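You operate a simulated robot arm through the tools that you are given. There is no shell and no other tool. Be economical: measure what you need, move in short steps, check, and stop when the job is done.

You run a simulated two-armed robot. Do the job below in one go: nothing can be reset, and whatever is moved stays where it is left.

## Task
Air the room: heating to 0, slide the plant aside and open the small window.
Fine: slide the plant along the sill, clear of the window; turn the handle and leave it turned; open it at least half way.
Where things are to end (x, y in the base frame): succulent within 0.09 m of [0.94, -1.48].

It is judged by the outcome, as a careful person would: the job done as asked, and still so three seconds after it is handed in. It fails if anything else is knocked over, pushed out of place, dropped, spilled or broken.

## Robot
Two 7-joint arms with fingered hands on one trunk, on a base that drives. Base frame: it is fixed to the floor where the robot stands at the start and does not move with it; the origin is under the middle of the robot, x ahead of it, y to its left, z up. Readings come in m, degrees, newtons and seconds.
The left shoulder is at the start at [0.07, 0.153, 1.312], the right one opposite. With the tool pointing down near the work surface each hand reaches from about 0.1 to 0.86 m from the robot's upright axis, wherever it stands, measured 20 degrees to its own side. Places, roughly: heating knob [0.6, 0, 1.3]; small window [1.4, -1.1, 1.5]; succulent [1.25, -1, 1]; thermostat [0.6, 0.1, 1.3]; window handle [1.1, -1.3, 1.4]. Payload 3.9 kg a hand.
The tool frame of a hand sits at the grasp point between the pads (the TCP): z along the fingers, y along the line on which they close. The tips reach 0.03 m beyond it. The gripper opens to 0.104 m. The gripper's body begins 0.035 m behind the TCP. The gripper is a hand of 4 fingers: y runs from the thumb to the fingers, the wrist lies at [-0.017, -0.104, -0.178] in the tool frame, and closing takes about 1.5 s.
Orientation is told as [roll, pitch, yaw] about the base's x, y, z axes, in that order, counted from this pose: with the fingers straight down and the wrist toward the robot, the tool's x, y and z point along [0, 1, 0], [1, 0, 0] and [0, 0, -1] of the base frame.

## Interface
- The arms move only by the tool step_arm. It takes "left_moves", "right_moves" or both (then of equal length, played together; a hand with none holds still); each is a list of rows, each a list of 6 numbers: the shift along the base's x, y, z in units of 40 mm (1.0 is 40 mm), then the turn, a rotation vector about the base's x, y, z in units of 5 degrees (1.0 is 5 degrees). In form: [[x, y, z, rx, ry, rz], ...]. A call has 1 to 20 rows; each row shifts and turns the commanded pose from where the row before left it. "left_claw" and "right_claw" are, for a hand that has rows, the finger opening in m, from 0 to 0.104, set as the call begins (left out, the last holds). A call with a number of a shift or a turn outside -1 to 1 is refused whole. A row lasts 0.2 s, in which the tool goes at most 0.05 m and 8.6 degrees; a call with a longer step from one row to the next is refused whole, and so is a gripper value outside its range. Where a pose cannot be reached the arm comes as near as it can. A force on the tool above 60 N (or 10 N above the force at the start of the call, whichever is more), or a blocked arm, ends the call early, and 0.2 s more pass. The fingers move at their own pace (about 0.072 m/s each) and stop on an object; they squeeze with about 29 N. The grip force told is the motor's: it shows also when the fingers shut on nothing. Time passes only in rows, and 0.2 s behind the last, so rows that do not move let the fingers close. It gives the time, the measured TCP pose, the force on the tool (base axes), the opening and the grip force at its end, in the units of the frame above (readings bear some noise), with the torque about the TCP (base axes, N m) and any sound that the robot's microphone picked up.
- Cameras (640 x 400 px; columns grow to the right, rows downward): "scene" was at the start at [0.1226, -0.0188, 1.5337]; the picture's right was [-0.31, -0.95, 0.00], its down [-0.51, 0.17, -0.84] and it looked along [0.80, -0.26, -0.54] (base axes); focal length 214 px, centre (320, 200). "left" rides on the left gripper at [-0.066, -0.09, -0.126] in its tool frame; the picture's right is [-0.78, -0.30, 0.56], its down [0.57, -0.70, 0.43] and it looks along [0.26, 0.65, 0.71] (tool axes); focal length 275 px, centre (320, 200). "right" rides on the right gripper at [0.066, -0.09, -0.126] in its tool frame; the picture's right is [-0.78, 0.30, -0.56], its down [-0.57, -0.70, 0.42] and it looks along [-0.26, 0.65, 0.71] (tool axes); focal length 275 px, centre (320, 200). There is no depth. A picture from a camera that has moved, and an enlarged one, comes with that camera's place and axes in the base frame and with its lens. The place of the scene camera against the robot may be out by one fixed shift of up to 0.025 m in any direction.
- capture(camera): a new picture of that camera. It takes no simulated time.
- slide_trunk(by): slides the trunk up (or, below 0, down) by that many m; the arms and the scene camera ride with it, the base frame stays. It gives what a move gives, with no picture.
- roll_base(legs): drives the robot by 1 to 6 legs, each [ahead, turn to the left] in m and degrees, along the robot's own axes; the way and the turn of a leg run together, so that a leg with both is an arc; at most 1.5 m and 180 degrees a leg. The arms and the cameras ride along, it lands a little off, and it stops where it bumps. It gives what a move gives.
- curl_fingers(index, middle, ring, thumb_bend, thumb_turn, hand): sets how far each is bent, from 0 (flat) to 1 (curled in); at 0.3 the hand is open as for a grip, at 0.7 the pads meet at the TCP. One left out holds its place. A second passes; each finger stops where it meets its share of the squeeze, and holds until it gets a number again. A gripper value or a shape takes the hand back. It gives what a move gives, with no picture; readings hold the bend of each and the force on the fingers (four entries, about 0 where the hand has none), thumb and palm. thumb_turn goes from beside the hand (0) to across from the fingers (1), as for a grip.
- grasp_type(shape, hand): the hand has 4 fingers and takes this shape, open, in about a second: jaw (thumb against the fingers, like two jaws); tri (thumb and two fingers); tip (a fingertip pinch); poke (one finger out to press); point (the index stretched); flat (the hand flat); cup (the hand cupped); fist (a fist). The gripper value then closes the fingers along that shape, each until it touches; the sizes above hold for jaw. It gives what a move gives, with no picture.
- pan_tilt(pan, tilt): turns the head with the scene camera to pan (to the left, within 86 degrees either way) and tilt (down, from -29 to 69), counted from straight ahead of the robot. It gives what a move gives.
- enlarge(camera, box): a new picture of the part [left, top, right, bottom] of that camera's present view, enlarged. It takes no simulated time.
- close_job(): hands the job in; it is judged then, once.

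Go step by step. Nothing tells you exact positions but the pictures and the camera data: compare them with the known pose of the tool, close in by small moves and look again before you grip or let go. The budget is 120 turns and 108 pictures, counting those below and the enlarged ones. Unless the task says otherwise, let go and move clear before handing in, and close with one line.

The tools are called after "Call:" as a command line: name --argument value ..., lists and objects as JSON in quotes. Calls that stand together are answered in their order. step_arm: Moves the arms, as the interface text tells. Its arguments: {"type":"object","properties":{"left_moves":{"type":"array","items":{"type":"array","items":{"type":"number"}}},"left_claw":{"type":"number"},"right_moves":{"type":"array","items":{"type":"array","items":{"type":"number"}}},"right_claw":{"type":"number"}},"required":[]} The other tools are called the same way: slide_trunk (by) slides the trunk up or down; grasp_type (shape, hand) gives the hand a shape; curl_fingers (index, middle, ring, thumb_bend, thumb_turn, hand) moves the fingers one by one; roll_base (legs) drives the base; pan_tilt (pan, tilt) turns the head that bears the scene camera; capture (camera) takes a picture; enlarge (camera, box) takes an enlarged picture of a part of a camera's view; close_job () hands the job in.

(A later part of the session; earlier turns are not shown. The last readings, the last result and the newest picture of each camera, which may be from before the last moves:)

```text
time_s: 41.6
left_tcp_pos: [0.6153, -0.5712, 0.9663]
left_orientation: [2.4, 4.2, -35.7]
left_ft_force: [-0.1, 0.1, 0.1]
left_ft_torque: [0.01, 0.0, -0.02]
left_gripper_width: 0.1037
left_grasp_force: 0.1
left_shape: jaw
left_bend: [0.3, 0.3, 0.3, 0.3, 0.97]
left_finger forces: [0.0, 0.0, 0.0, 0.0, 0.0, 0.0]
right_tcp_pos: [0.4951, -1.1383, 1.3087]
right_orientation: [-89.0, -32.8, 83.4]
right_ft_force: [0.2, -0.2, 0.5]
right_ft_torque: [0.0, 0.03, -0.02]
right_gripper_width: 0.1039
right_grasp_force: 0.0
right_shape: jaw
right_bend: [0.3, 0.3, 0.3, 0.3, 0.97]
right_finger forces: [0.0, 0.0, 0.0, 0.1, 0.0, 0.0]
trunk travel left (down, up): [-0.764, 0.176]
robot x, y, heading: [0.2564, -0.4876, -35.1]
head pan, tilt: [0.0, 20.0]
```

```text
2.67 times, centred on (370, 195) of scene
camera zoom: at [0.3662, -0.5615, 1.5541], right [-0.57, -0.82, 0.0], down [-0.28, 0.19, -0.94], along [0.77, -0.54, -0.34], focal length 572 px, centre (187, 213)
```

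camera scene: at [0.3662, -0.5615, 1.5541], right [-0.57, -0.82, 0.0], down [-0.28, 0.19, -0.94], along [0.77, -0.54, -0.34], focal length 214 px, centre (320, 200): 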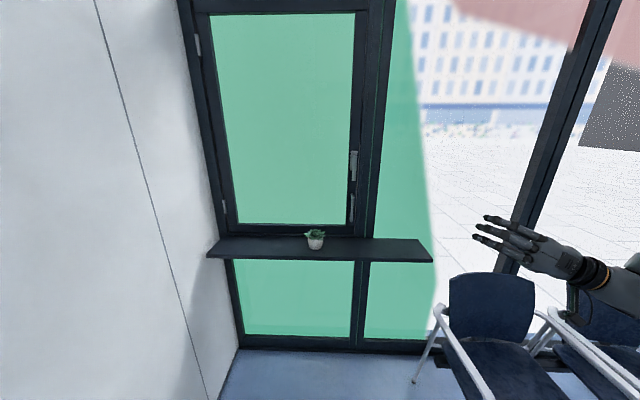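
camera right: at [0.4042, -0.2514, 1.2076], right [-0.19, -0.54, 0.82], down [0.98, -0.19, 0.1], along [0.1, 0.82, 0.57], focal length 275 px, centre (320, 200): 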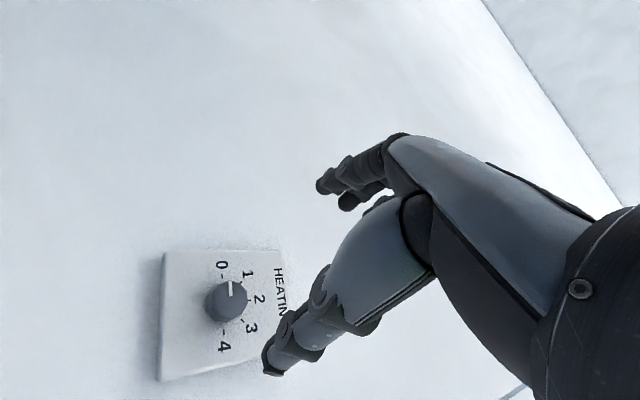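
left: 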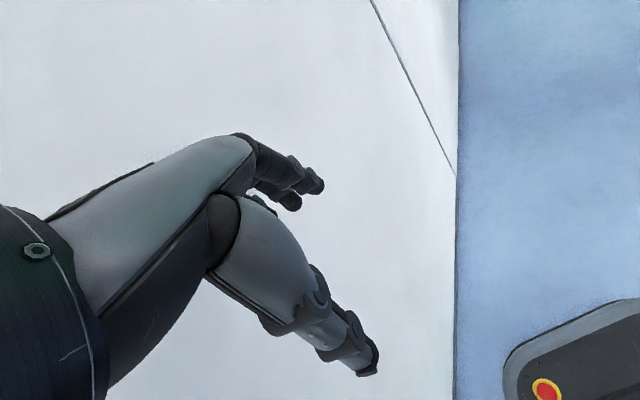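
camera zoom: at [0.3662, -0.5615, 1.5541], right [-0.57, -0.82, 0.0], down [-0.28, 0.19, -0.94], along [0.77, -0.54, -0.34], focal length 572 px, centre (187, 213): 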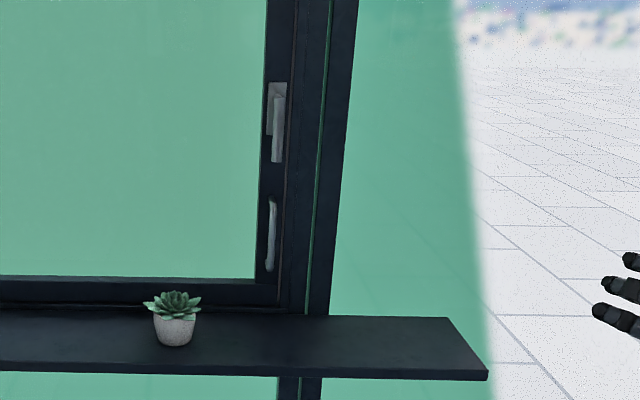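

The lever is at about z 1.40→1.29 with a fixed pull bar below it, and the plant sits near [1.15, −1.08]. I reorient the right hand (thumb left, fingers right, pitched down) for gripping the pot from the front.

Call:
step_arm --right_moves '[[0.074, 0.211, -0.138, 0.981, -0.268, -0.392], [0.074, 0.211, -0.138, 0.981, -0.268, -0.392], [0.074, 0.211, -0.138, 0.981, -0.268, -0.392], [0.074, 0.211, -0.138, 0.981, -0.268, -0.392], [0.074, 0.211, -0.138, 0.981, -0.268, -0.392], [0.074, 0.211, -0.138, 0.981, -0.268, -0.392], [0.074, 0.211, -0.138, 0.981, -0.268, -0.392], [0.074, 0.211, -0.138, 0.981, -0.268, -0.392], [0.074, 0.211, -0.138, 0.981, -0.268, -0.392], [0.074, 0.211, -0.138, 0.981, -0.268, -0.392], [0.074, 0.211, -0.138, 0.981, -0.268, -0.392], [0.074, 0.211, -0.138, 0.981, -0.268, -0.392], [0.074, 0.211, -0.138, 0.981, -0.268, -0.392], [0.074, 0.211, -0.138, 0.981, -0.268, -0.392], [0.074, 0.211, -0.138, 0.981, -0.268, -0.392]]'

Call:
step_arm --right_moves '[[0.074, 0.211, -0.138, 0.981, -0.268, -0.392], [0.074, 0.211, -0.138, 0.981, -0.268, -0.392], [0.074, 0.211, -0.138, 0.981, -0.268, -0.392], [0.074, 0.211, -0.138, 0.981, -0.268, -0.392], [0.074, 0.211, -0.138, 0.981, -0.268, -0.392], [0.074, 0.211, -0.138, 0.981, -0.268, -0.392], [0.074, 0.211, -0.138, 0.981, -0.268, -0.392], [0.074, 0.211, -0.138, 0.981, -0.268, -0.392], [0.074, 0.211, -0.138, 0.981, -0.268, -0.392], [0.074, 0.211, -0.138, 0.981, -0.268, -0.392], [0.074, 0.211, -0.138, 0.981, -0.268, -0.392], [0.074, 0.211, -0.138, 0.981, -0.268, -0.392], [0.074, 0.211, -0.138, 0.981, -0.268, -0.392], [0.074, 0.211, -0.138, 0.981, -0.268, -0.392], [0, 0, 0, 0, 0, 0]]'

Call:
capture --camera "scene"

```text
time_s: 44.8
left_tcp_pos: [0.6162, -0.5698, 0.9657]
left_orientation: [2.3, 4.2, -35.6]
left_ft_force: [-0.3, 0.4, -0.4]
left_ft_torque: [-0.04, 0.02, 0.0]
left_gripper_width: 0.1038
left_grasp_force: 0.3
left_shape: jaw
left_bend: [0.3, 0.3, 0.3, 0.3, 0.97]
left_finger forces: [0.1, 0.0, 0.0, 0.1, 0.1, 0.0]
right_tcp_pos: [0.5399, -1.0107, 1.2275]
right_orientation: [65.2, -70.4, -100.5]
right_ft_force: [0.8, 0.6, 0.0]
right_ft_torque: [-0.02, -0.03, 0.0]
right_gripper_width: 0.1038
right_grasp_force: 0.1
right_shape: jaw
right_bend: [0.3, 0.3, 0.3, 0.3, 0.97]
right_finger forces: [0.1, 0.0, 0.0, 0.0, 0.0, 0.1]
trunk travel left (down, up): [-0.764, 0.176]
robot x, y, heading: [0.2609, -0.4891, -35.0]
head pan, tilt: [0.0, 20.0]
```

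```text
time_s: 45.9
left_tcp_pos: [0.6143, -0.5707, 0.9663]
left_orientation: [2.3, 4.2, -35.6]
left_ft_force: [0.0, 0.1, 0.2]
left_ft_torque: [-0.02, 0.01, -0.04]
left_gripper_width: 0.1038
left_grasp_force: 0.1
left_shape: jaw
left_bend: [0.3, 0.3, 0.3, 0.3, 0.97]
left_finger forces: [0.1, 0.1, 0.1, 0.0, 0.0, 0.0]
right_tcp_pos: [0.523, -0.99, 1.1955]
right_orientation: [59.9, -57.9, -99.8]
right_ft_force: [0.5, 0.4, -0.1]
right_ft_torque: [0.01, -0.04, 0.01]
right_gripper_width: 0.1041
right_grasp_force: 0.1
right_shape: jaw
right_bend: [0.3, 0.3, 0.3, 0.3, 0.97]
right_finger forces: [0.0, 0.0, 0.0, 0.0, 0.0, 0.0]
right hand out of reach, approached as far as the arm can: row 2, 3, 4, 5
trunk travel left (down, up): [-0.764, 0.176]
robot x, y, heading: [0.2602, -0.4912, -34.6]
head pan, tilt: [0.0, 20.0]
stopped in row 5 (right hand): the arm was blocked; the commanded pose is now the measured one
```

```text
79 pictures are left
camera scene: at [0.3654, -0.5602, 1.5542], right [-0.57, -0.82, 0.0], down [-0.28, 0.19, -0.94], along [0.77, -0.54, -0.34], focal length 214 px, centre (320, 200)
```

scene: 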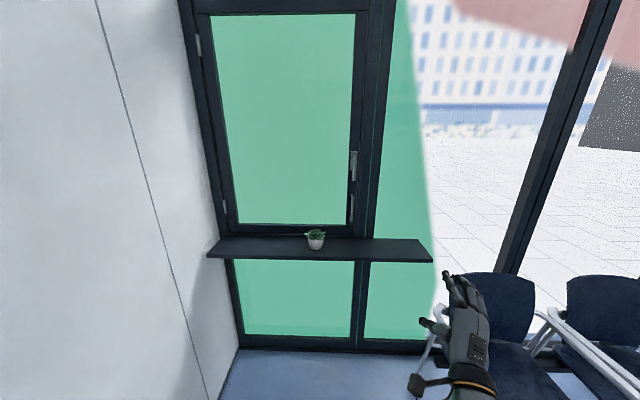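

The arm was too folded to finish the roll. I extend forward first, then finish the rotation.

Call:
step_arm --right_moves '[[0.82, -0.57, 0, 0, 0, 0], [0.82, -0.57, 0, 0, 0, 0], [0.82, -0.57, 0, 0, 0, 0], [0.82, -0.57, 0, 0, 0, 0], [0.82, -0.57, 0, 0, 0, 0], [0, 0, 0, 0.929, -0.304, -0.422], [0, 0, 0, 0.929, -0.304, -0.422], [0, 0, 0, 0.929, -0.304, -0.422], [0, 0, 0, 0.929, -0.304, -0.422], [0, 0, 0, 0.929, -0.304, -0.422], [0, 0, 0, 0.929, -0.304, -0.422], [0, 0, 0, 0.929, -0.304, -0.422], [0, 0, 0, 0.929, -0.304, -0.422], [0, 0, 0, 0.929, -0.304, -0.422], [0, 0, 0, 0.929, -0.304, -0.422], [0, 0, 0, 0.929, -0.304, -0.422], [0, 0, 0, 0.929, -0.304, -0.422], [0, 0, 0, 0, 0, 0]]'

Call:
capture --camera "scene"

```text
time_s: 48.6
left_tcp_pos: [0.6148, -0.5709, 0.9661]
left_orientation: [2.4, 4.2, -35.6]
left_ft_force: [-0.6, -0.4, -0.2]
left_ft_torque: [-0.01, -0.02, -0.02]
left_gripper_width: 0.1039
left_grasp_force: 0.0
left_shape: jaw
left_bend: [0.3, 0.3, 0.3, 0.3, 0.97]
left_finger forces: [0.1, 0.0, 0.1, 0.0, 0.1, 0.0]
right_tcp_pos: [0.5111, -1.2305, 1.1441]
right_orientation: [60.8, -37.1, -115.8]
right_ft_force: [0.7, -0.6, 0.5]
right_ft_torque: [-0.02, 0.04, -0.01]
right_gripper_width: 0.1036
right_grasp_force: 0.2
right_shape: jaw
right_bend: [0.3, 0.3, 0.3, 0.3, 0.97]
right_finger forces: [0.0, 0.0, 0.0, 0.0, 0.0, 0.1]
right hand out of reach, approached as far as the arm can: row 1, 2, 3, 4, 5, 6, 7, 8, 9, 10, 11, 12, 13
trunk travel left (down, up): [-0.764, 0.176]
robot x, y, heading: [0.2629, -0.4899, -34.8]
head pan, tilt: [0.0, 20.0]
stopped in row 13 (right hand): the arm was blocked; the commanded pose is now the measured one
```

```text
78 pictures are left
camera scene: at [0.364, -0.5623, 1.5542], right [-0.57, -0.82, 0.0], down [-0.28, 0.2, -0.94], along [0.77, -0.53, -0.34], focal length 214 px, centre (320, 200)
```

scene: 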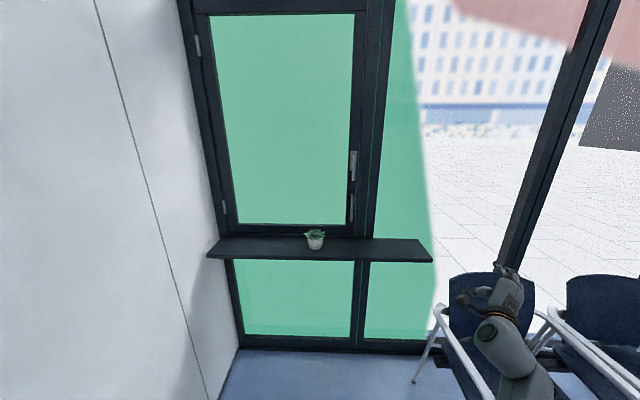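

The right arm hit a joint limit in that pose. I return it to the posture family that worked at the dial (about 29° to the left, neutral roll).

Call:
step_arm --right_moves '[[0.07, 0.2, 0.22, -0.908, 0.022, 0.759], [0.07, 0.2, 0.22, -0.908, 0.022, 0.759], [0.07, 0.2, 0.22, -0.908, 0.022, 0.759], [0.07, 0.2, 0.22, -0.908, 0.022, 0.759], [0.07, 0.2, 0.22, -0.908, 0.022, 0.759], [0.07, 0.2, 0.22, -0.908, 0.022, 0.759], [0.07, 0.2, 0.22, -0.908, 0.022, 0.759], [0.07, 0.2, 0.22, -0.908, 0.022, 0.759], [0.07, 0.2, 0.22, -0.908, 0.022, 0.759], [0.07, 0.2, 0.22, -0.908, 0.022, 0.759], [0.07, 0.2, 0.22, -0.908, 0.022, 0.759], [0.07, 0.2, 0.22, -0.908, 0.022, 0.759], [0, 0, 0, 0, 0, 0]]'

Call:
capture --camera "scene"

```text
time_s: 51.4
left_tcp_pos: [0.614, -0.5708, 0.9673]
left_orientation: [2.3, 4.1, -35.5]
left_ft_force: [-0.5, -0.5, -0.6]
left_ft_torque: [0.03, -0.03, -0.01]
left_gripper_width: 0.1039
left_grasp_force: 0.1
left_shape: jaw
left_bend: [0.3, 0.3, 0.3, 0.3, 0.97]
left_finger forces: [0.0, 0.0, 0.1, 0.0, 0.1, 0.0]
right_tcp_pos: [0.5472, -1.1332, 1.2493]
right_orientation: [-63.5, -89.6, 57.5]
right_ft_force: [-0.8, -0.1, -0.1]
right_ft_torque: [-0.03, 0.02, -0.01]
right_gripper_width: 0.1039
right_grasp_force: 0.0
right_shape: jaw
right_bend: [0.3, 0.3, 0.3, 0.3, 0.97]
right_finger forces: [0.0, 0.0, 0.0, 0.0, 0.0, 0.0]
trunk travel left (down, up): [-0.764, 0.176]
robot x, y, heading: [0.2592, -0.4883, -34.6]
head pan, tilt: [0.0, 20.0]
```

```text
77 pictures are left
camera scene: at [0.3655, -0.5616, 1.5541], right [-0.57, -0.82, 0.0], down [-0.28, 0.19, -0.94], along [0.77, -0.53, -0.34], focal length 214 px, centre (320, 200)
```

scene: 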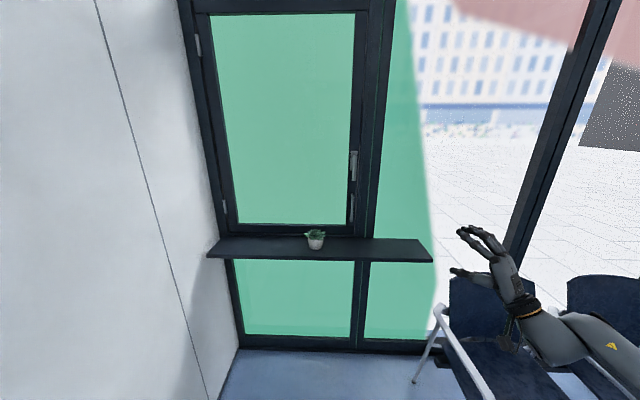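

Neutral posture reached. Now I roll clockwise 80° as at the dial.

Call:
step_arm --right_moves '[[0, 0, 0, 0.995, -0.105, 0], [0, 0, 0, 0.995, -0.105, 0], [0, 0, 0, 0.995, -0.105, 0], [0, 0, 0, 0.995, -0.105, 0], [0, 0, 0, 0.995, -0.105, 0], [0, 0, 0, 0.995, -0.105, 0], [0, 0, 0, 0.995, -0.105, 0], [0, 0, 0, 0.995, -0.105, 0], [0, 0, 0, 0.995, -0.105, 0], [0, 0, 0, 0.995, -0.105, 0], [0, 0, 0, 0.995, -0.105, 0], [0, 0, 0, 0.995, -0.105, 0], [0, 0, 0, 0.995, -0.105, 0], [0, 0, 0, 0.995, -0.105, 0], [0, 0, 0, 0.995, -0.105, 0], [0, 0, 0, 0.995, -0.105, 0], [0, 0, 0, 0.995, -0.105, 0], [0, 0, 0, 0, 0, 0]]'

Call:
capture --camera "scene"

```text
time_s: 55.2
left_tcp_pos: [0.615, -0.5712, 0.9667]
left_orientation: [2.4, 4.2, -35.6]
left_ft_force: [0.6, 0.3, 0.3]
left_ft_torque: [-0.01, -0.01, 0.01]
left_gripper_width: 0.1038
left_grasp_force: 0.1
left_shape: jaw
left_bend: [0.3, 0.3, 0.3, 0.3, 0.97]
left_finger forces: [0.1, 0.0, 0.1, 0.0, 0.1, 0.1]
right_tcp_pos: [0.5467, -1.1341, 1.25]
right_orientation: [90.1, -5.2, -96.1]
right_ft_force: [0.4, -0.4, 0.3]
right_ft_torque: [0.01, -0.02, 0.01]
right_gripper_width: 0.104
right_grasp_force: 0.0
right_shape: jaw
right_bend: [0.3, 0.3, 0.3, 0.3, 0.97]
right_finger forces: [0.1, 0.0, 0.1, 0.0, 0.0, 0.0]
trunk travel left (down, up): [-0.764, 0.176]
robot x, y, heading: [0.2593, -0.4869, -35.0]
head pan, tilt: [0.0, 20.0]
```

```text
76 pictures are left
camera scene: at [0.3656, -0.5618, 1.5541], right [-0.57, -0.82, 0.0], down [-0.28, 0.19, -0.94], along [0.77, -0.53, -0.34], focal length 214 px, centre (320, 200)
```

scene: 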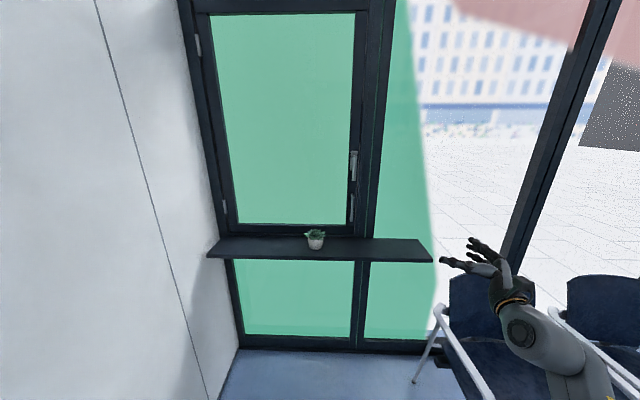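

I pitch the hand down 30° and bring it to the middle in front of me to check that it stays reachable.

Call:
step_arm --right_moves '[[0.525, 0.75, 0, 0.105, 0.995, 0], [0.525, 0.75, 0, 0.105, 0.995, 0], [0.525, 0.75, 0, 0.105, 0.995, 0], [0.525, 0.75, 0, 0.105, 0.995, 0], [0.525, 0.75, 0, 0.105, 0.995, 0], [0.525, 0.75, 0, 0.105, 0.995, 0], [0.525, 0.75, 0, 0, 0, 0], [0.525, 0.75, 0, 0, 0, 0], [0, 0, 0, 0, 0, 0]]'

Call:
capture --camera "scene"

```text
time_s: 56.2
left_tcp_pos: [0.6129, -0.5708, 0.9668]
left_orientation: [2.5, 4.1, -35.6]
left_ft_force: [-0.2, -0.4, 0.3]
left_ft_torque: [0.03, -0.03, 0.0]
left_gripper_width: 0.1038
left_grasp_force: 0.0
left_shape: jaw
left_bend: [0.3, 0.3, 0.3, 0.3, 0.97]
left_finger forces: [0.1, 0.0, 0.1, 0.0, 0.0, 0.1]
right_tcp_pos: [0.5531, -1.0735, 1.2342]
right_orientation: [66.6, -14.6, -94.4]
right_ft_force: [-0.4, -0.5, -0.1]
right_ft_torque: [-0.02, 0.0, 0.05]
right_gripper_width: 0.1038
right_grasp_force: 0.1
right_shape: jaw
right_bend: [0.3, 0.3, 0.3, 0.3, 0.97]
right_finger forces: [0.0, 0.0, 0.0, 0.0, 0.0, 0.1]
right hand out of reach, approached as far as the arm can: row 3, 4, 5
trunk travel left (down, up): [-0.764, 0.176]
robot x, y, heading: [0.263, -0.487, -34.7]
head pan, tilt: [0.0, 20.0]
stopped in row 5 (right hand): the arm was blocked; the commanded pose is now the measured one
```

```text
75 pictures are left
camera scene: at [0.3616, -0.5635, 1.5544], right [-0.57, -0.82, 0.0], down [-0.28, 0.2, -0.94], along [0.77, -0.53, -0.34], focal length 214 px, centre (320, 200)
```

scene: 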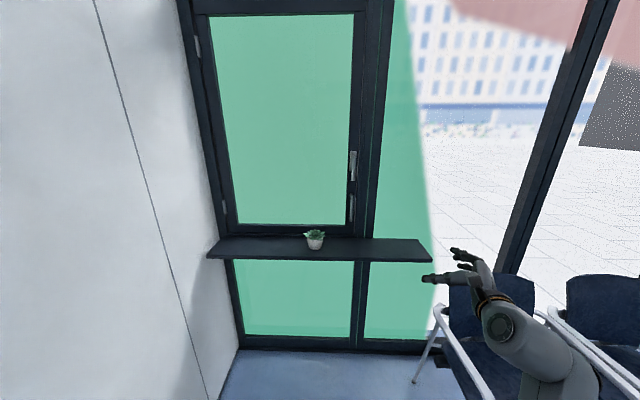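

Blocked again; with the hand this high the wrist runs out. I lower the hand first so the forearm slopes down, then try moving left.

Call:
step_arm --right_moves '[[0.2, -0.14, -0.8, 0, 0, 0], [0.2, -0.14, -0.8, 0, 0, 0], [0.2, -0.14, -0.8, 0, 0, 0], [0.2, -0.14, -0.8, 0, 0, 0], [0.2, -0.14, -0.8, 0, 0, 0], [0.2, -0.14, -0.8, 0, 0, 0], [0.4, 0.57, 0, 0, 0, 0], [0.4, 0.57, 0, 0, 0, 0], [0.4, 0.57, 0, 0, 0, 0], [0.4, 0.57, 0, 0, 0, 0], [0, 0, 0, 0, 0, 0]]'

Call:
capture --camera "scene"

```text
time_s: 58.5
left_tcp_pos: [0.6143, -0.5697, 0.9656]
left_orientation: [2.4, 4.2, -35.6]
left_ft_force: [-0.9, -0.1, 0.1]
left_ft_torque: [-0.02, 0.0, 0.0]
left_gripper_width: 0.1034
left_grasp_force: 0.1
left_shape: jaw
left_bend: [0.3, 0.3, 0.3, 0.3, 0.97]
left_finger forces: [0.0, 0.0, 0.0, 0.0, 0.0, 0.1]
right_tcp_pos: [0.6428, -1.053, 1.0457]
right_orientation: [61.6, -22.9, -92.8]
right_ft_force: [0.2, 0.3, 0.4]
right_ft_torque: [0.02, -0.02, -0.01]
right_gripper_width: 0.1039
right_grasp_force: 0.0
right_shape: jaw
right_bend: [0.3, 0.3, 0.3, 0.3, 0.97]
right_finger forces: [0.1, 0.0, 0.0, 0.0, 0.0, 0.1]
trunk travel left (down, up): [-0.764, 0.176]
robot x, y, heading: [0.2602, -0.4875, -34.6]
head pan, tilt: [0.0, 20.0]
stopped in row 11 (right hand): the arm was blocked; the commanded pose is now the measured one
```

```text
74 pictures are left
camera scene: at [0.3661, -0.5614, 1.5541], right [-0.57, -0.82, 0.0], down [-0.28, 0.19, -0.94], along [0.77, -0.53, -0.34], focal length 214 px, centre (320, 200)
```

scene: 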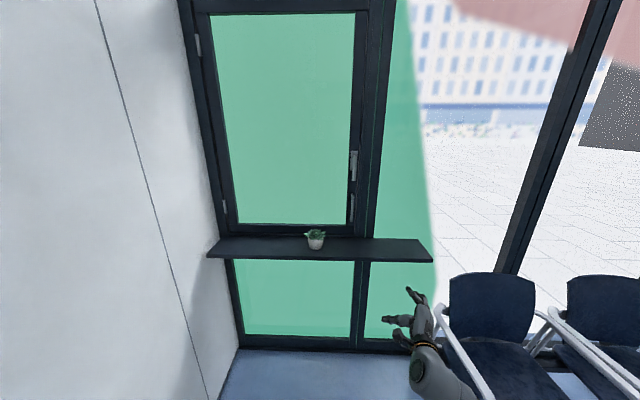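

That grip posture isn't workable in the middle. New plan: the left hand (fingers down, tilted) pushes the pot to the right with thumb and index as a two-point cradle; first I stow the right hand up and to the right.

Call:
step_arm --right_moves '[[-0.414, -0.161, 0.454, -0.96, -0.045, 0.144], [-0.414, -0.161, 0.454, -0.96, -0.045, 0.144], [-0.414, -0.161, 0.454, -0.96, -0.045, 0.144], [-0.414, -0.161, 0.454, -0.96, -0.045, 0.144], [-0.414, -0.161, 0.454, -0.96, -0.045, 0.144], [-0.414, -0.161, 0.454, -0.96, -0.045, 0.144], [-0.414, -0.161, 0.454, -0.96, -0.045, 0.144], [-0.414, -0.161, 0.454, -0.96, -0.045, 0.144], [-0.414, -0.161, 0.454, -0.96, -0.045, 0.144], [-0.414, -0.161, 0.454, -0.96, -0.045, 0.144], [-0.414, -0.161, 0.454, -0.96, -0.045, 0.144], [-0.414, -0.161, 0.454, -0.96, -0.045, 0.144], [-0.414, -0.161, 0.454, -0.96, -0.045, 0.144], [-0.414, -0.161, 0.454, -0.96, -0.045, 0.144], [0, 0, 0, 0, 0, 0]]'

Call:
grasp_type --hand "left" --shape "tip"

Call:
step_arm --left_moves '[[0, 0, 0.6, -0.98, 0.687, 0], [0, 0, 0.6, -0.98, 0.687, 0], [0, 0, 0.6, -0.98, 0.687, 0], [0, 0, 0.6, -0.98, 0.687, 0], [0, 0, 0.6, -0.98, 0.687, 0], [0, 0, 0.6, -0.98, 0.687, 0], [0, 0, 0, 0, 0, 0]]' --left_claw 0.05

Call:
capture --camera "scene"

Call:
capture --camera "left"

```text
time_s: 61.7
left_tcp_pos: [0.6153, -0.5695, 0.9663]
left_orientation: [2.4, 4.2, -35.5]
left_ft_force: [0.2, -0.2, 0.4]
left_ft_torque: [-0.01, 0.01, 0.0]
left_gripper_width: 0.1037
left_grasp_force: 0.1
left_shape: jaw
left_bend: [0.3, 0.3, 0.3, 0.3, 0.97]
left_finger forces: [0.0, 0.1, 0.0, 0.1, 0.0, 0.1]
right_tcp_pos: [0.4094, -1.1395, 1.2995]
right_orientation: [-12.6, -89.5, -7.0]
right_ft_force: [-0.3, 0.4, -0.4]
right_ft_torque: [0.01, -0.02, 0.0]
right_gripper_width: 0.1037
right_grasp_force: 0.1
right_shape: jaw
right_bend: [0.3, 0.3, 0.3, 0.3, 0.97]
right_finger forces: [0.0, 0.0, 0.0, 0.0, 0.1, 0.1]
trunk travel left (down, up): [-0.764, 0.176]
robot x, y, heading: [0.2614, -0.4923, -34.6]
head pan, tilt: [0.0, 20.0]
```

```text
time_s: 62.6
left_tcp_pos: [0.6151, -0.5699, 0.9653]
left_orientation: [2.4, 4.2, -35.5]
left_ft_force: [0.5, -0.1, 0.5]
left_ft_torque: [0.03, 0.01, 0.02]
left_gripper_width: 0.104
left_grasp_force: 0.0
left_shape: tip
left_bend: [0.3, 0.98, 0.99, 0.3, 0.97]
left_finger forces: [0.0, 0.0, 0.0, 0.0, 0.1, 0.1]
right_tcp_pos: [0.409, -1.1405, 1.2982]
right_orientation: [-3.1, -89.5, -16.6]
right_ft_force: [0.9, 0.0, 1.4]
right_ft_torque: [0.0, 0.0, 0.01]
right_gripper_width: 0.1039
right_grasp_force: 0.1
right_shape: jaw
right_bend: [0.3, 0.3, 0.3, 0.3, 0.97]
right_finger forces: [0.0, 0.0, 0.0, 0.1, 0.0, 0.1]
trunk travel left (down, up): [-0.764, 0.176]
robot x, y, heading: [0.2575, -0.4868, -34.5]
head pan, tilt: [0.0, 20.0]
```

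```text
time_s: 63.3
left_tcp_pos: [0.589, -0.5303, 0.9355]
left_orientation: [7.4, 13.7, -47.8]
left_ft_force: [-0.3, 0.2, 0.7]
left_ft_torque: [-0.01, 0.0, 0.0]
left_gripper_width: 0.0503
left_grasp_force: 0.1
left_shape: tip
left_bend: [0.73, 0.98, 0.99, 0.69, 1.0]
left_finger forces: [0.1, 0.1, 0.1, 0.0, 0.0, 0.0]
left hand out of reach, approached as far as the arm can: row 2, 3
right_tcp_pos: [0.4087, -1.1396, 1.2996]
right_orientation: [-5.1, -89.7, -14.4]
right_ft_force: [-0.6, -0.1, 0.5]
right_ft_torque: [-0.02, 0.01, 0.02]
right_gripper_width: 0.1037
right_grasp_force: 0.1
right_shape: jaw
right_bend: [0.3, 0.3, 0.3, 0.3, 0.97]
right_finger forces: [0.1, 0.1, 0.0, 0.1, 0.1, 0.0]
trunk travel left (down, up): [-0.764, 0.176]
robot x, y, heading: [0.2596, -0.4894, -34.5]
head pan, tilt: [0.0, 20.0]
stopped in row 3 (left hand): the arm was blocked; the commanded pose is now the measured one
```

```text
73 pictures are left
camera scene: at [0.3638, -0.5608, 1.5543], right [-0.57, -0.82, 0.0], down [-0.28, 0.19, -0.94], along [0.77, -0.53, -0.34], focal length 214 px, centre (320, 200)
```

scene: 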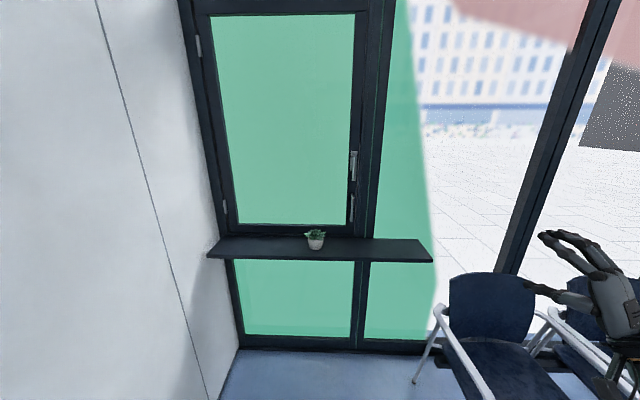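

```text
72 pictures are left
camera left: at [0.4864, -0.5417, 1.0692], right [-0.81, -0.14, -0.56], down [-0.05, 0.98, -0.17], along [0.58, -0.11, -0.81], focal length 275 px, centre (320, 200)
```

left: 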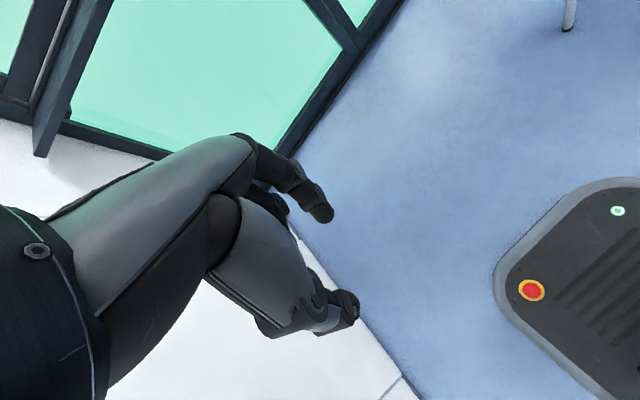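

The left hand was too close to the body as well. I extend it forward and up, then set the tilt.

Call:
step_arm --left_moves '[[0.76, -0.36, 0.55, 0, 0, 0], [0.76, -0.36, 0.55, 0, 0, 0], [0.76, -0.36, 0.55, 0, 0, 0], [0.76, -0.36, 0.55, 0, 0, 0], [0.76, -0.36, 0.55, 0, 0, 0], [0.76, -0.36, 0.55, 0, 0, 0], [0.76, -0.36, 0.55, 0, 0, 0], [0.76, -0.36, 0.55, 0, 0, 0], [0.76, -0.36, 0.55, 0, 0, 0], [0, 0, 0, -0.81, 0.365, 0.348], [0, 0, 0, -0.81, 0.365, 0.348], [0, 0, 0, -0.81, 0.365, 0.348], [0, 0, 0, -0.81, 0.365, 0.348], [0, 0, 0, -0.81, 0.365, 0.348], [0, 0, 0, -0.81, 0.365, 0.348], [0, 0, 0, -0.81, 0.365, 0.348], [0, 0, 0, -0.81, 0.365, 0.348], [0, 0, 0, -0.81, 0.365, 0.348], [0, 0, 0, -0.81, 0.365, 0.348], [0, 0, 0, 0, 0, 0]]'

Call:
capture --camera "scene"

```text
time_s: 67.5
left_tcp_pos: [0.8622, -0.6604, 1.1342]
left_orientation: [-35.4, 0.1, -34.6]
left_ft_force: [0.5, 0.0, 0.6]
left_ft_torque: [-0.03, 0.0, -0.01]
left_gripper_width: 0.0503
left_grasp_force: 0.0
left_shape: tip
left_bend: [0.73, 0.98, 0.99, 0.69, 1.0]
left_finger forces: [0.0, 0.0, 0.1, 0.0, 0.0, 0.1]
right_tcp_pos: [0.4099, -1.1397, 1.2984]
right_orientation: [-2.0, -89.6, -17.6]
right_ft_force: [-0.5, 0.0, 0.6]
right_ft_torque: [0.02, -0.03, -0.01]
right_gripper_width: 0.104
right_grasp_force: 0.2
right_shape: jaw
right_bend: [0.3, 0.3, 0.3, 0.3, 0.97]
right_finger forces: [0.0, 0.0, 0.1, 0.0, 0.0, 0.0]
trunk travel left (down, up): [-0.764, 0.176]
robot x, y, heading: [0.2602, -0.4921, -34.9]
head pan, tilt: [0.0, 20.0]
```

```text
71 pictures are left
camera scene: at [0.366, -0.5619, 1.5541], right [-0.57, -0.82, 0.0], down [-0.28, 0.19, -0.94], along [0.77, -0.53, -0.34], focal length 214 px, centre (320, 200)
```

scene: 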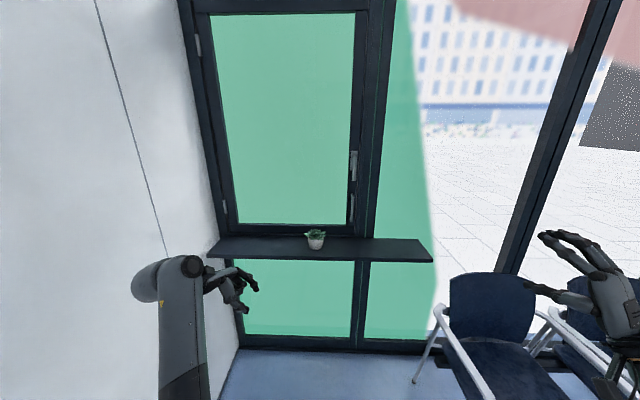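

The left hand now has the wanted tilt. I raise it a little and drive closer, shifting slightly right.

Call:
step_arm --left_moves '[[0, 0, 0.8, 0, 0, 0], [0, 0, 0.8, 0, 0, 0], [0, 0, 0.8, 0, 0, 0], [0, 0, 0, 0, 0, 0]]'

Call:
roll_base --legs '[[0, -16], [0.4, 0], [0, 16]]'

Call:
capture --camera "left"

Call:
pan_tilt --pan 0 --tilt 35

Call:
capture --camera "scene"

```text
time_s: 68.5
left_tcp_pos: [0.8634, -0.6608, 1.2314]
left_orientation: [-35.2, 0.0, -34.7]
left_ft_force: [-0.8, 0.1, -0.3]
left_ft_torque: [0.01, 0.03, -0.04]
left_gripper_width: 0.0502
left_grasp_force: 0.1
left_shape: tip
left_bend: [0.73, 0.98, 0.99, 0.69, 1.0]
left_finger forces: [0.1, 0.0, 0.1, 0.1, 0.1, 0.0]
right_tcp_pos: [0.4114, -1.1404, 1.2979]
right_orientation: [-3.1, -89.6, -16.4]
right_ft_force: [0.0, 0.2, 0.2]
right_ft_torque: [-0.02, 0.0, 0.02]
right_gripper_width: 0.104
right_grasp_force: 0.0
right_shape: jaw
right_bend: [0.3, 0.3, 0.3, 0.3, 0.97]
right_finger forces: [0.0, 0.0, 0.0, 0.0, 0.0, 0.0]
trunk travel left (down, up): [-0.764, 0.176]
robot x, y, heading: [0.2589, -0.4878, -34.7]
head pan, tilt: [0.0, 20.0]
```

```text
time_s: 72.8
left_tcp_pos: [1.1177, -0.9601, 1.2308]
left_orientation: [-35.2, 0.1, -33.9]
left_ft_force: [0.0, 0.8, -0.4]
left_ft_torque: [0.0, -0.01, 0.02]
left_gripper_width: 0.0501
left_grasp_force: 0.1
left_shape: tip
left_bend: [0.73, 0.98, 0.99, 0.69, 1.0]
left_finger forces: [0.1, 0.0, 0.0, 0.1, 0.0, 0.0]
right_tcp_pos: [0.6729, -1.4453, 1.2979]
right_orientation: [4.7, -89.7, -23.5]
right_ft_force: [0.1, 0.0, -0.2]
right_ft_torque: [0.01, -0.03, -0.02]
right_gripper_width: 0.1038
right_grasp_force: 0.1
right_shape: jaw
right_bend: [0.3, 0.3, 0.3, 0.3, 0.97]
right_finger forces: [0.0, 0.1, 0.1, 0.0, 0.0, 0.1]
trunk travel left (down, up): [-0.764, 0.176]
robot x, y, heading: [0.514, -0.7978, -34.2]
head pan, tilt: [0.0, 20.0]
```

```text
70 pictures are left
camera left: at [1.0528, -0.8955, 1.3715], right [-0.78, -0.63, -0.01], down [-0.46, 0.58, -0.68], along [0.43, -0.52, -0.74], focal length 275 px, centre (320, 200)
```

left: 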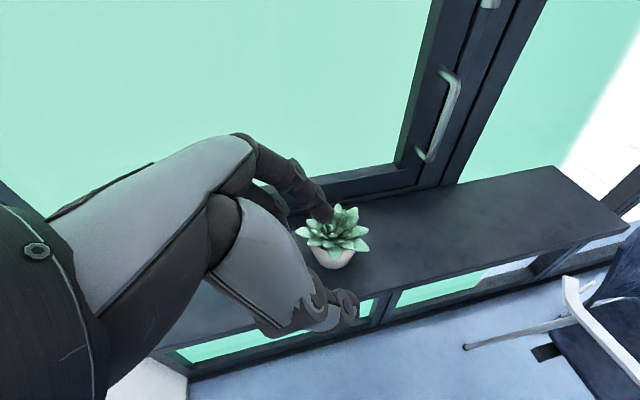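

```text
time_s: 73.6
left_tcp_pos: [1.1191, -0.9576, 1.2306]
left_orientation: [-35.3, 0.0, -33.8]
left_ft_force: [-0.5, 0.5, -0.7]
left_ft_torque: [0.0, 0.03, 0.0]
left_gripper_width: 0.0503
left_grasp_force: 0.1
left_shape: tip
left_bend: [0.73, 0.98, 0.99, 0.69, 1.0]
left_finger forces: [0.0, 0.1, 0.0, 0.0, 0.0, 0.1]
right_tcp_pos: [0.672, -1.4451, 1.2988]
right_orientation: [-3.0, -89.6, -15.6]
right_ft_force: [0.3, -0.4, 0.6]
right_ft_torque: [-0.03, -0.01, -0.01]
right_gripper_width: 0.104
right_grasp_force: 0.0
right_shape: jaw
right_bend: [0.3, 0.3, 0.3, 0.3, 0.97]
right_finger forces: [0.1, 0.0, 0.0, 0.0, 0.1, 0.0]
trunk travel left (down, up): [-0.764, 0.176]
robot x, y, heading: [0.514, -0.8001, -33.5]
head pan, tilt: [0.0, 35.0]
```

```text
69 pictures are left
camera scene: at [0.6158, -0.8639, 1.5303], right [-0.56, -0.83, 0.0], down [-0.48, 0.32, -0.82], along [0.68, -0.46, -0.57], focal length 214 px, centre (320, 200)
```

scene: 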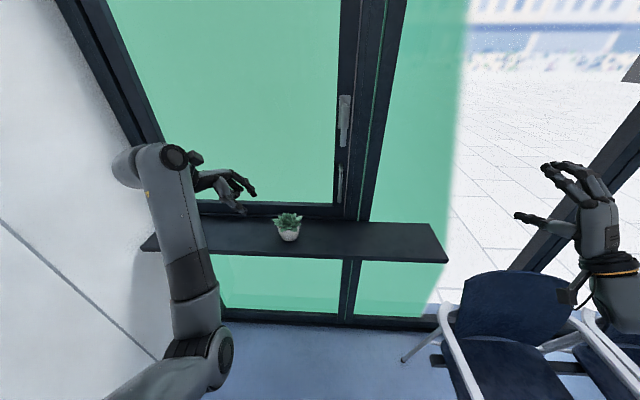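

The left camera shows the plant well; it triangulates to about [1.20, −1.11], with the sill end well beyond the target. I pitch the left hand slightly away from the window, place it left of the pot and lower it part way.

Call:
step_arm --left_moves '[[0.875, -0.33, 0, -0.559, -0.829, 0], [0.875, -0.33, 0, -0.559, -0.829, 0], [0.875, -0.33, 0, -0.559, -0.829, 0], [0.875, -0.33, 0, -0.559, -0.829, 0], [0, 0, -0.9, 0, 0, 0], [0, 0, -0.9, 0, 0, 0], [0, 0, -0.9, 0, 0, 0], [0, 0, -0.9, 0, 0, 0], [0, 0, 0, 0, 0, 0]]'

Call:
capture --camera "left"

Call:
enlarge --camera "scene" --box '[160, 140, 360, 270]'

```text
time_s: 75.6
left_tcp_pos: [1.2625, -1.0117, 1.0878]
left_orientation: [-35.3, -20.0, -33.8]
left_ft_force: [-0.7, 0.0, -0.5]
left_ft_torque: [0.01, 0.01, 0.0]
left_gripper_width: 0.0503
left_grasp_force: 0.0
left_shape: tip
left_bend: [0.73, 0.98, 0.99, 0.69, 1.0]
left_finger forces: [0.0, 0.1, 0.1, 0.0, 0.0, 0.0]
right_tcp_pos: [0.6735, -1.4448, 1.2978]
right_orientation: [0.4, -89.6, -19.2]
right_ft_force: [-0.9, 0.1, 0.2]
right_ft_torque: [0.01, -0.02, -0.02]
right_gripper_width: 0.1039
right_grasp_force: 0.1
right_shape: jaw
right_bend: [0.3, 0.3, 0.3, 0.3, 0.97]
right_finger forces: [0.0, 0.1, 0.0, 0.1, 0.0, 0.1]
trunk travel left (down, up): [-0.764, 0.176]
robot x, y, heading: [0.5142, -0.7955, -33.8]
head pan, tilt: [0.0, 35.0]
```

```text
68 pictures are left
camera left: at [1.1614, -0.9229, 1.1884], right [-0.76, -0.64, -0.11], down [-0.23, 0.42, -0.88], along [0.61, -0.64, -0.47], focal length 275 px, centre (320, 200)
```

left: 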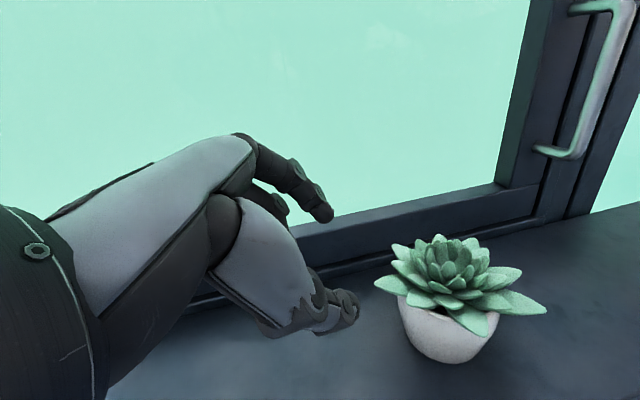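

```text
3.08 times, centred on (260, 205) of scene
camera zoom: at [0.6152, -0.8644, 1.5303], right [-0.56, -0.83, 0.0], down [-0.48, 0.32, -0.82], along [0.68, -0.46, -0.57], focal length 660 px, centre (505, 185)
```

zoom: 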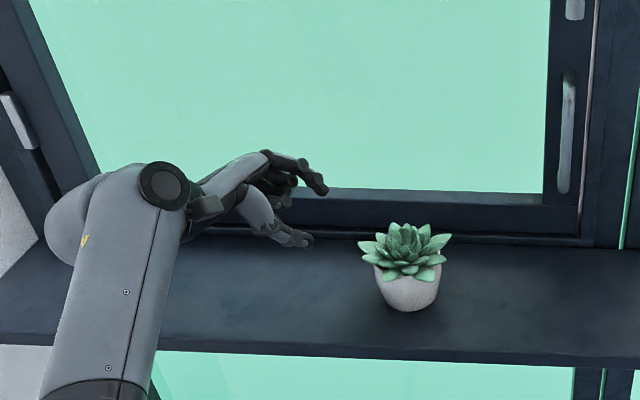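

Two hand-camera views agree: pot centre [1.198, −1.105, 0.964], leaves about 15 cm across. I tilt the hand some more so the tips touch low on the pot, then lower to just above the sill.

Call:
step_arm --left_moves '[[0, 0, 0, -0.829, 0.559, 0], [0, 0, 0, -0.829, 0.559, 0], [0, 0, 0, -0.829, 0.559, 0], [0, 0, -0.8, 0, 0, 0], [0, 0, -0.8, 0, 0, 0], [0, 0, -0.8, 0, 0, 0], [0, 0, -0.5, 0, 0, 0], [0, 0, 0, 0, 0, 0]]'

Call:
capture --camera "left"

Call:
enlarge --camera "scene" --box '[160, 140, 360, 270]'

```text
time_s: 77.4
left_tcp_pos: [1.259, -1.0105, 0.9722]
left_orientation: [-51.3, -19.3, -28.4]
left_ft_force: [0.6, 1.5, 3.9]
left_ft_torque: [0.02, 0.11, -0.01]
left_gripper_width: 0.0492
left_grasp_force: 0.0
left_shape: tip
left_bend: [0.73, 0.98, 0.99, 0.71, 0.99]
left_finger forces: [0.0, 0.0, 0.0, 0.0, 4.5, 0.0]
right_tcp_pos: [0.6717, -1.4443, 1.2988]
right_orientation: [-1.8, -89.7, -16.8]
right_ft_force: [-0.3, 0.1, -0.4]
right_ft_torque: [0.02, 0.01, 0.0]
right_gripper_width: 0.1039
right_grasp_force: 0.0
right_shape: jaw
right_bend: [0.3, 0.3, 0.3, 0.3, 0.97]
right_finger forces: [0.0, 0.0, 0.1, 0.0, 0.1, 0.1]
trunk travel left (down, up): [-0.764, 0.176]
robot x, y, heading: [0.5137, -0.7947, -33.8]
head pan, tilt: [0.0, 35.0]
```

```text
66 pictures are left
camera left: at [1.1727, -0.9005, 1.065], right [-0.76, -0.64, 0.14], down [-0.36, 0.23, -0.9], along [0.54, -0.74, -0.4], focal length 275 px, centre (320, 200)
```

left: 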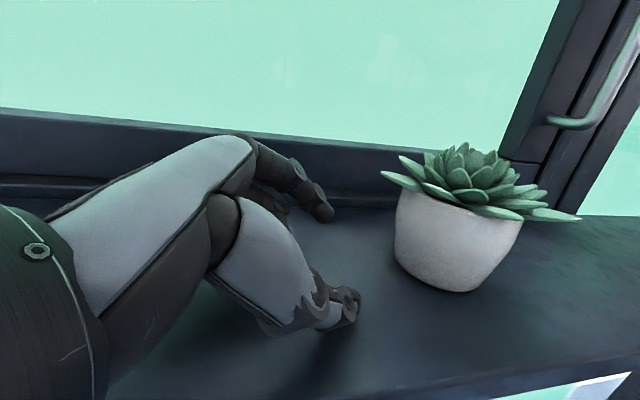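

```text
3.08 times, centred on (260, 205) of scene
camera zoom: at [0.6146, -0.8638, 1.5304], right [-0.56, -0.83, 0.0], down [-0.48, 0.32, -0.82], along [0.68, -0.46, -0.57], focal length 660 px, centre (505, 185)
```

zoom: 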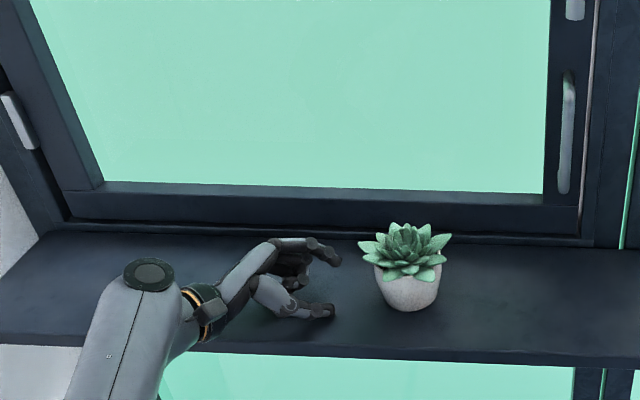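

The thumb just touches the sill, and the cradle is lined up with the pot. I lift 1 cm and start pushing slowly to the right.

Call:
step_arm --left_moves '[[0, 0, 0.28, 0, 0, 0], [-0.287, -0.41, 0, 0, 0, 0], [-0.287, -0.41, 0, 0, 0, 0], [-0.287, -0.41, 0, 0, 0, 0], [-0.287, -0.41, 0, 0, 0, 0], [-0.287, -0.41, 0, 0, 0, 0], [0, 0, 0, 0, 0, 0]]'

Call:
capture --camera "left"

Call:
enlarge --camera "scene" --box '[180, 140, 460, 280]'

```text
time_s: 79.0
left_tcp_pos: [1.2008, -1.0946, 0.9831]
left_orientation: [-51.3, -19.2, -28.4]
left_ft_force: [0.2, -0.7, -0.5]
left_ft_torque: [0.02, 0.04, 0.03]
left_gripper_width: 0.0505
left_grasp_force: 0.1
left_shape: tip
left_bend: [0.73, 0.98, 0.99, 0.69, 1.0]
left_finger forces: [0.7, 0.1, 0.0, 0.0, 0.0, 0.0]
right_tcp_pos: [0.6732, -1.4437, 1.2987]
right_orientation: [-3.5, -89.5, -15.2]
right_ft_force: [0.3, 0.0, 0.2]
right_ft_torque: [0.02, 0.03, -0.01]
right_gripper_width: 0.1038
right_grasp_force: 0.0
right_shape: jaw
right_bend: [0.3, 0.3, 0.3, 0.3, 0.97]
right_finger forces: [0.0, 0.0, 0.0, 0.0, 0.1, 0.1]
trunk travel left (down, up): [-0.764, 0.176]
robot x, y, heading: [0.511, -0.7935, -33.8]
head pan, tilt: [0.0, 35.0]
```

```text
64 pictures are left
camera left: at [1.1155, -0.9854, 1.0753], right [-0.76, -0.64, 0.15], down [-0.36, 0.23, -0.9], along [0.54, -0.74, -0.4], focal length 275 px, centre (320, 200)
```

left: 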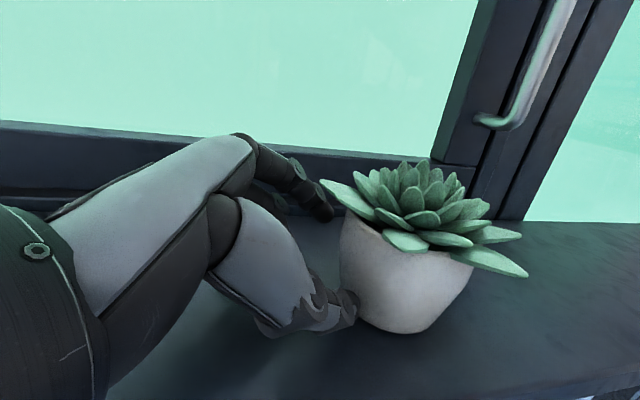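

```text
2.29 times, centred on (320, 210) of scene
camera zoom: at [0.616, -0.864, 1.5302], right [-0.56, -0.83, 0.0], down [-0.48, 0.32, -0.82], along [0.68, -0.46, -0.57], focal length 490 px, centre (320, 177)
```

zoom: 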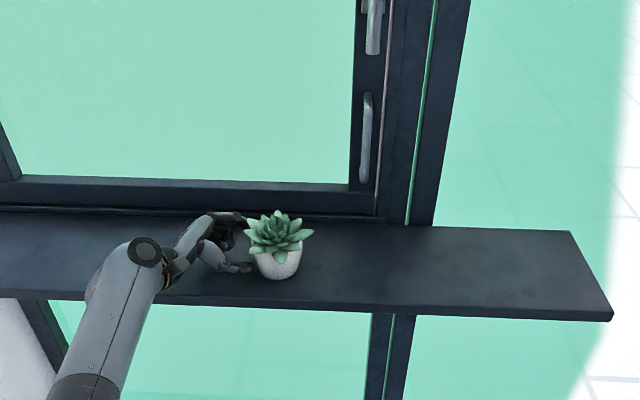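

The pot slides upright in the cradle. I continue in 14 cm stretches.

Call:
step_arm --left_moves '[[-0.287, -0.41, 0, 0, 0, 0], [-0.287, -0.41, 0, 0, 0, 0], [-0.287, -0.41, 0, 0, 0, 0], [-0.287, -0.41, 0, 0, 0, 0], [-0.287, -0.41, 0, 0, 0, 0], [-0.287, -0.41, 0, 0, 0, 0], [-0.287, -0.41, 0, 0, 0, 0], [0, 0, 0, 0, 0, 0]]'

Call:
capture --camera "left"

Call:
enlarge --camera "scene" --box '[180, 140, 460, 280]'

```text
time_s: 80.8
left_tcp_pos: [1.12, -1.2082, 0.9831]
left_orientation: [-51.3, -19.2, -28.4]
left_ft_force: [0.4, -0.1, -0.3]
left_ft_torque: [0.0, -0.02, -0.01]
left_gripper_width: 0.0505
left_grasp_force: 0.2
left_shape: tip
left_bend: [0.73, 0.98, 0.99, 0.69, 1.0]
left_finger forces: [0.3, 0.0, 0.0, 0.0, 0.2, 0.0]
right_tcp_pos: [0.6728, -1.445, 1.2985]
right_orientation: [-3.0, -89.6, -15.7]
right_ft_force: [-0.6, -0.4, 0.5]
right_ft_torque: [0.0, -0.02, -0.04]
right_gripper_width: 0.104
right_grasp_force: 0.0
right_shape: jaw
right_bend: [0.3, 0.3, 0.3, 0.3, 0.97]
right_finger forces: [0.1, 0.0, 0.0, 0.1, 0.0, 0.0]
trunk travel left (down, up): [-0.764, 0.176]
robot x, y, heading: [0.5141, -0.7958, -34.0]
head pan, tilt: [0.0, 35.0]
```

```text
62 pictures are left
camera left: at [1.0339, -1.0988, 1.0751], right [-0.76, -0.64, 0.14], down [-0.36, 0.23, -0.9], along [0.54, -0.74, -0.4], focal length 275 px, centre (320, 200)
```

left: 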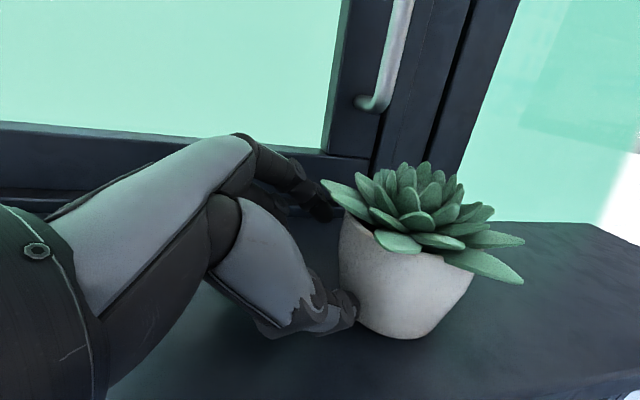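

```text
2.29 times, centred on (320, 210) of scene
camera zoom: at [0.616, -0.8641, 1.5302], right [-0.56, -0.83, 0.0], down [-0.48, 0.32, -0.82], along [0.68, -0.46, -0.57], focal length 490 px, centre (320, 177)
```

zoom: 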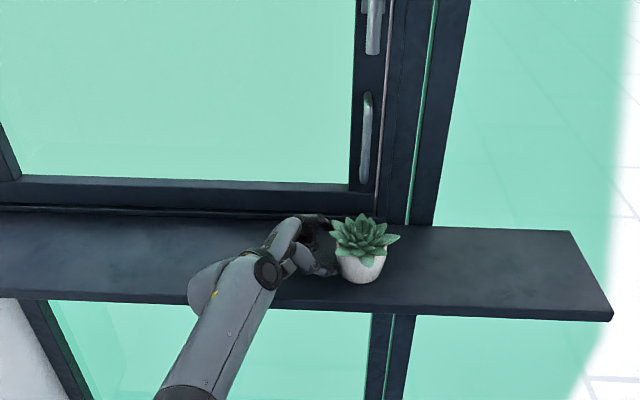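

The push is stable; about 26 cm remain.

Call:
step_arm --left_moves '[[-0.287, -0.41, 0, 0, 0, 0], [-0.287, -0.41, 0, 0, 0, 0], [-0.287, -0.41, 0, 0, 0, 0], [-0.287, -0.41, 0, 0, 0, 0], [-0.287, -0.41, 0, 0, 0, 0], [-0.287, -0.41, 0, 0, 0, 0], [-0.287, -0.41, 0, 0, 0, 0], [-0.287, -0.41, 0, 0, 0, 0], [0, 0, 0, 0, 0, 0]]'

Call:
capture --camera "left"

Call:
enlarge --camera "scene" --box '[180, 140, 460, 280]'

```text
time_s: 83.0
left_tcp_pos: [1.0655, -1.3206, 0.9741]
left_orientation: [-49.2, -20.0, -27.0]
left_ft_force: [-0.2, 0.2, 0.4]
left_ft_torque: [-0.01, 0.01, -0.01]
left_gripper_width: 0.0503
left_grasp_force: 0.1
left_shape: tip
left_bend: [0.73, 0.98, 0.99, 0.69, 1.0]
left_finger forces: [0.1, 0.0, 0.0, 0.0, 0.8, 0.0]
right_tcp_pos: [0.6737, -1.4449, 1.2988]
right_orientation: [-0.2, -89.6, -18.5]
right_ft_force: [-0.5, -0.8, 0.3]
right_ft_torque: [-0.03, 0.03, 0.04]
right_gripper_width: 0.1039
right_grasp_force: 0.0
right_shape: jaw
right_bend: [0.3, 0.3, 0.3, 0.3, 0.97]
right_finger forces: [0.1, 0.0, 0.0, 0.0, 0.0, 0.0]
trunk travel left (down, up): [-0.764, 0.176]
robot x, y, heading: [0.5122, -0.7949, -33.8]
head pan, tilt: [0.0, 35.0]
stopped in row 9 (left hand): the arm was blocked; the commanded pose is now the measured one
```

```text
60 pictures are left
camera left: at [0.9725, -1.2173, 1.068], right [-0.74, -0.67, 0.11], down [-0.35, 0.24, -0.91], along [0.58, -0.71, -0.4], focal length 275 px, centre (320, 200)
```

left: 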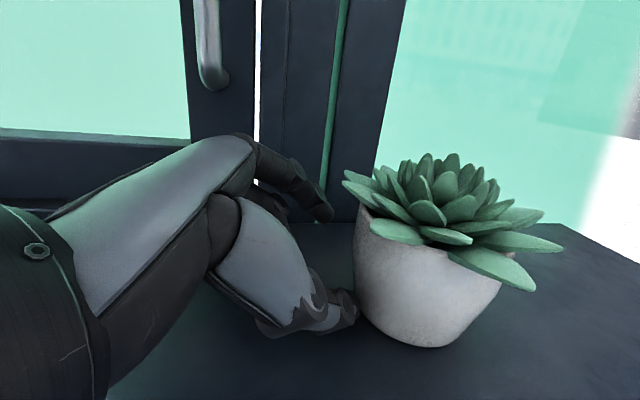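

```text
2.29 times, centred on (320, 210) of scene
camera zoom: at [0.6156, -0.8643, 1.5302], right [-0.56, -0.83, 0.0], down [-0.48, 0.32, -0.82], along [0.68, -0.46, -0.57], focal length 490 px, centre (320, 177)
```

zoom: 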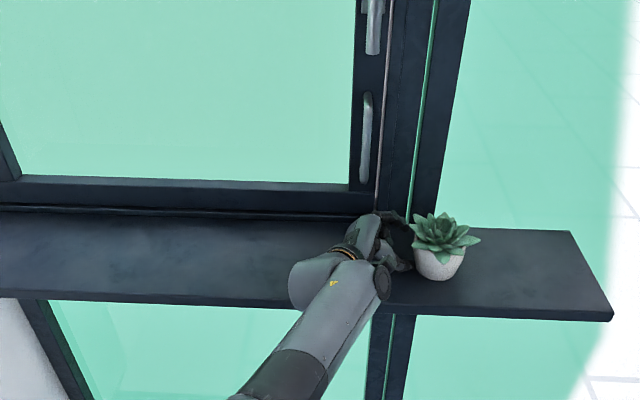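

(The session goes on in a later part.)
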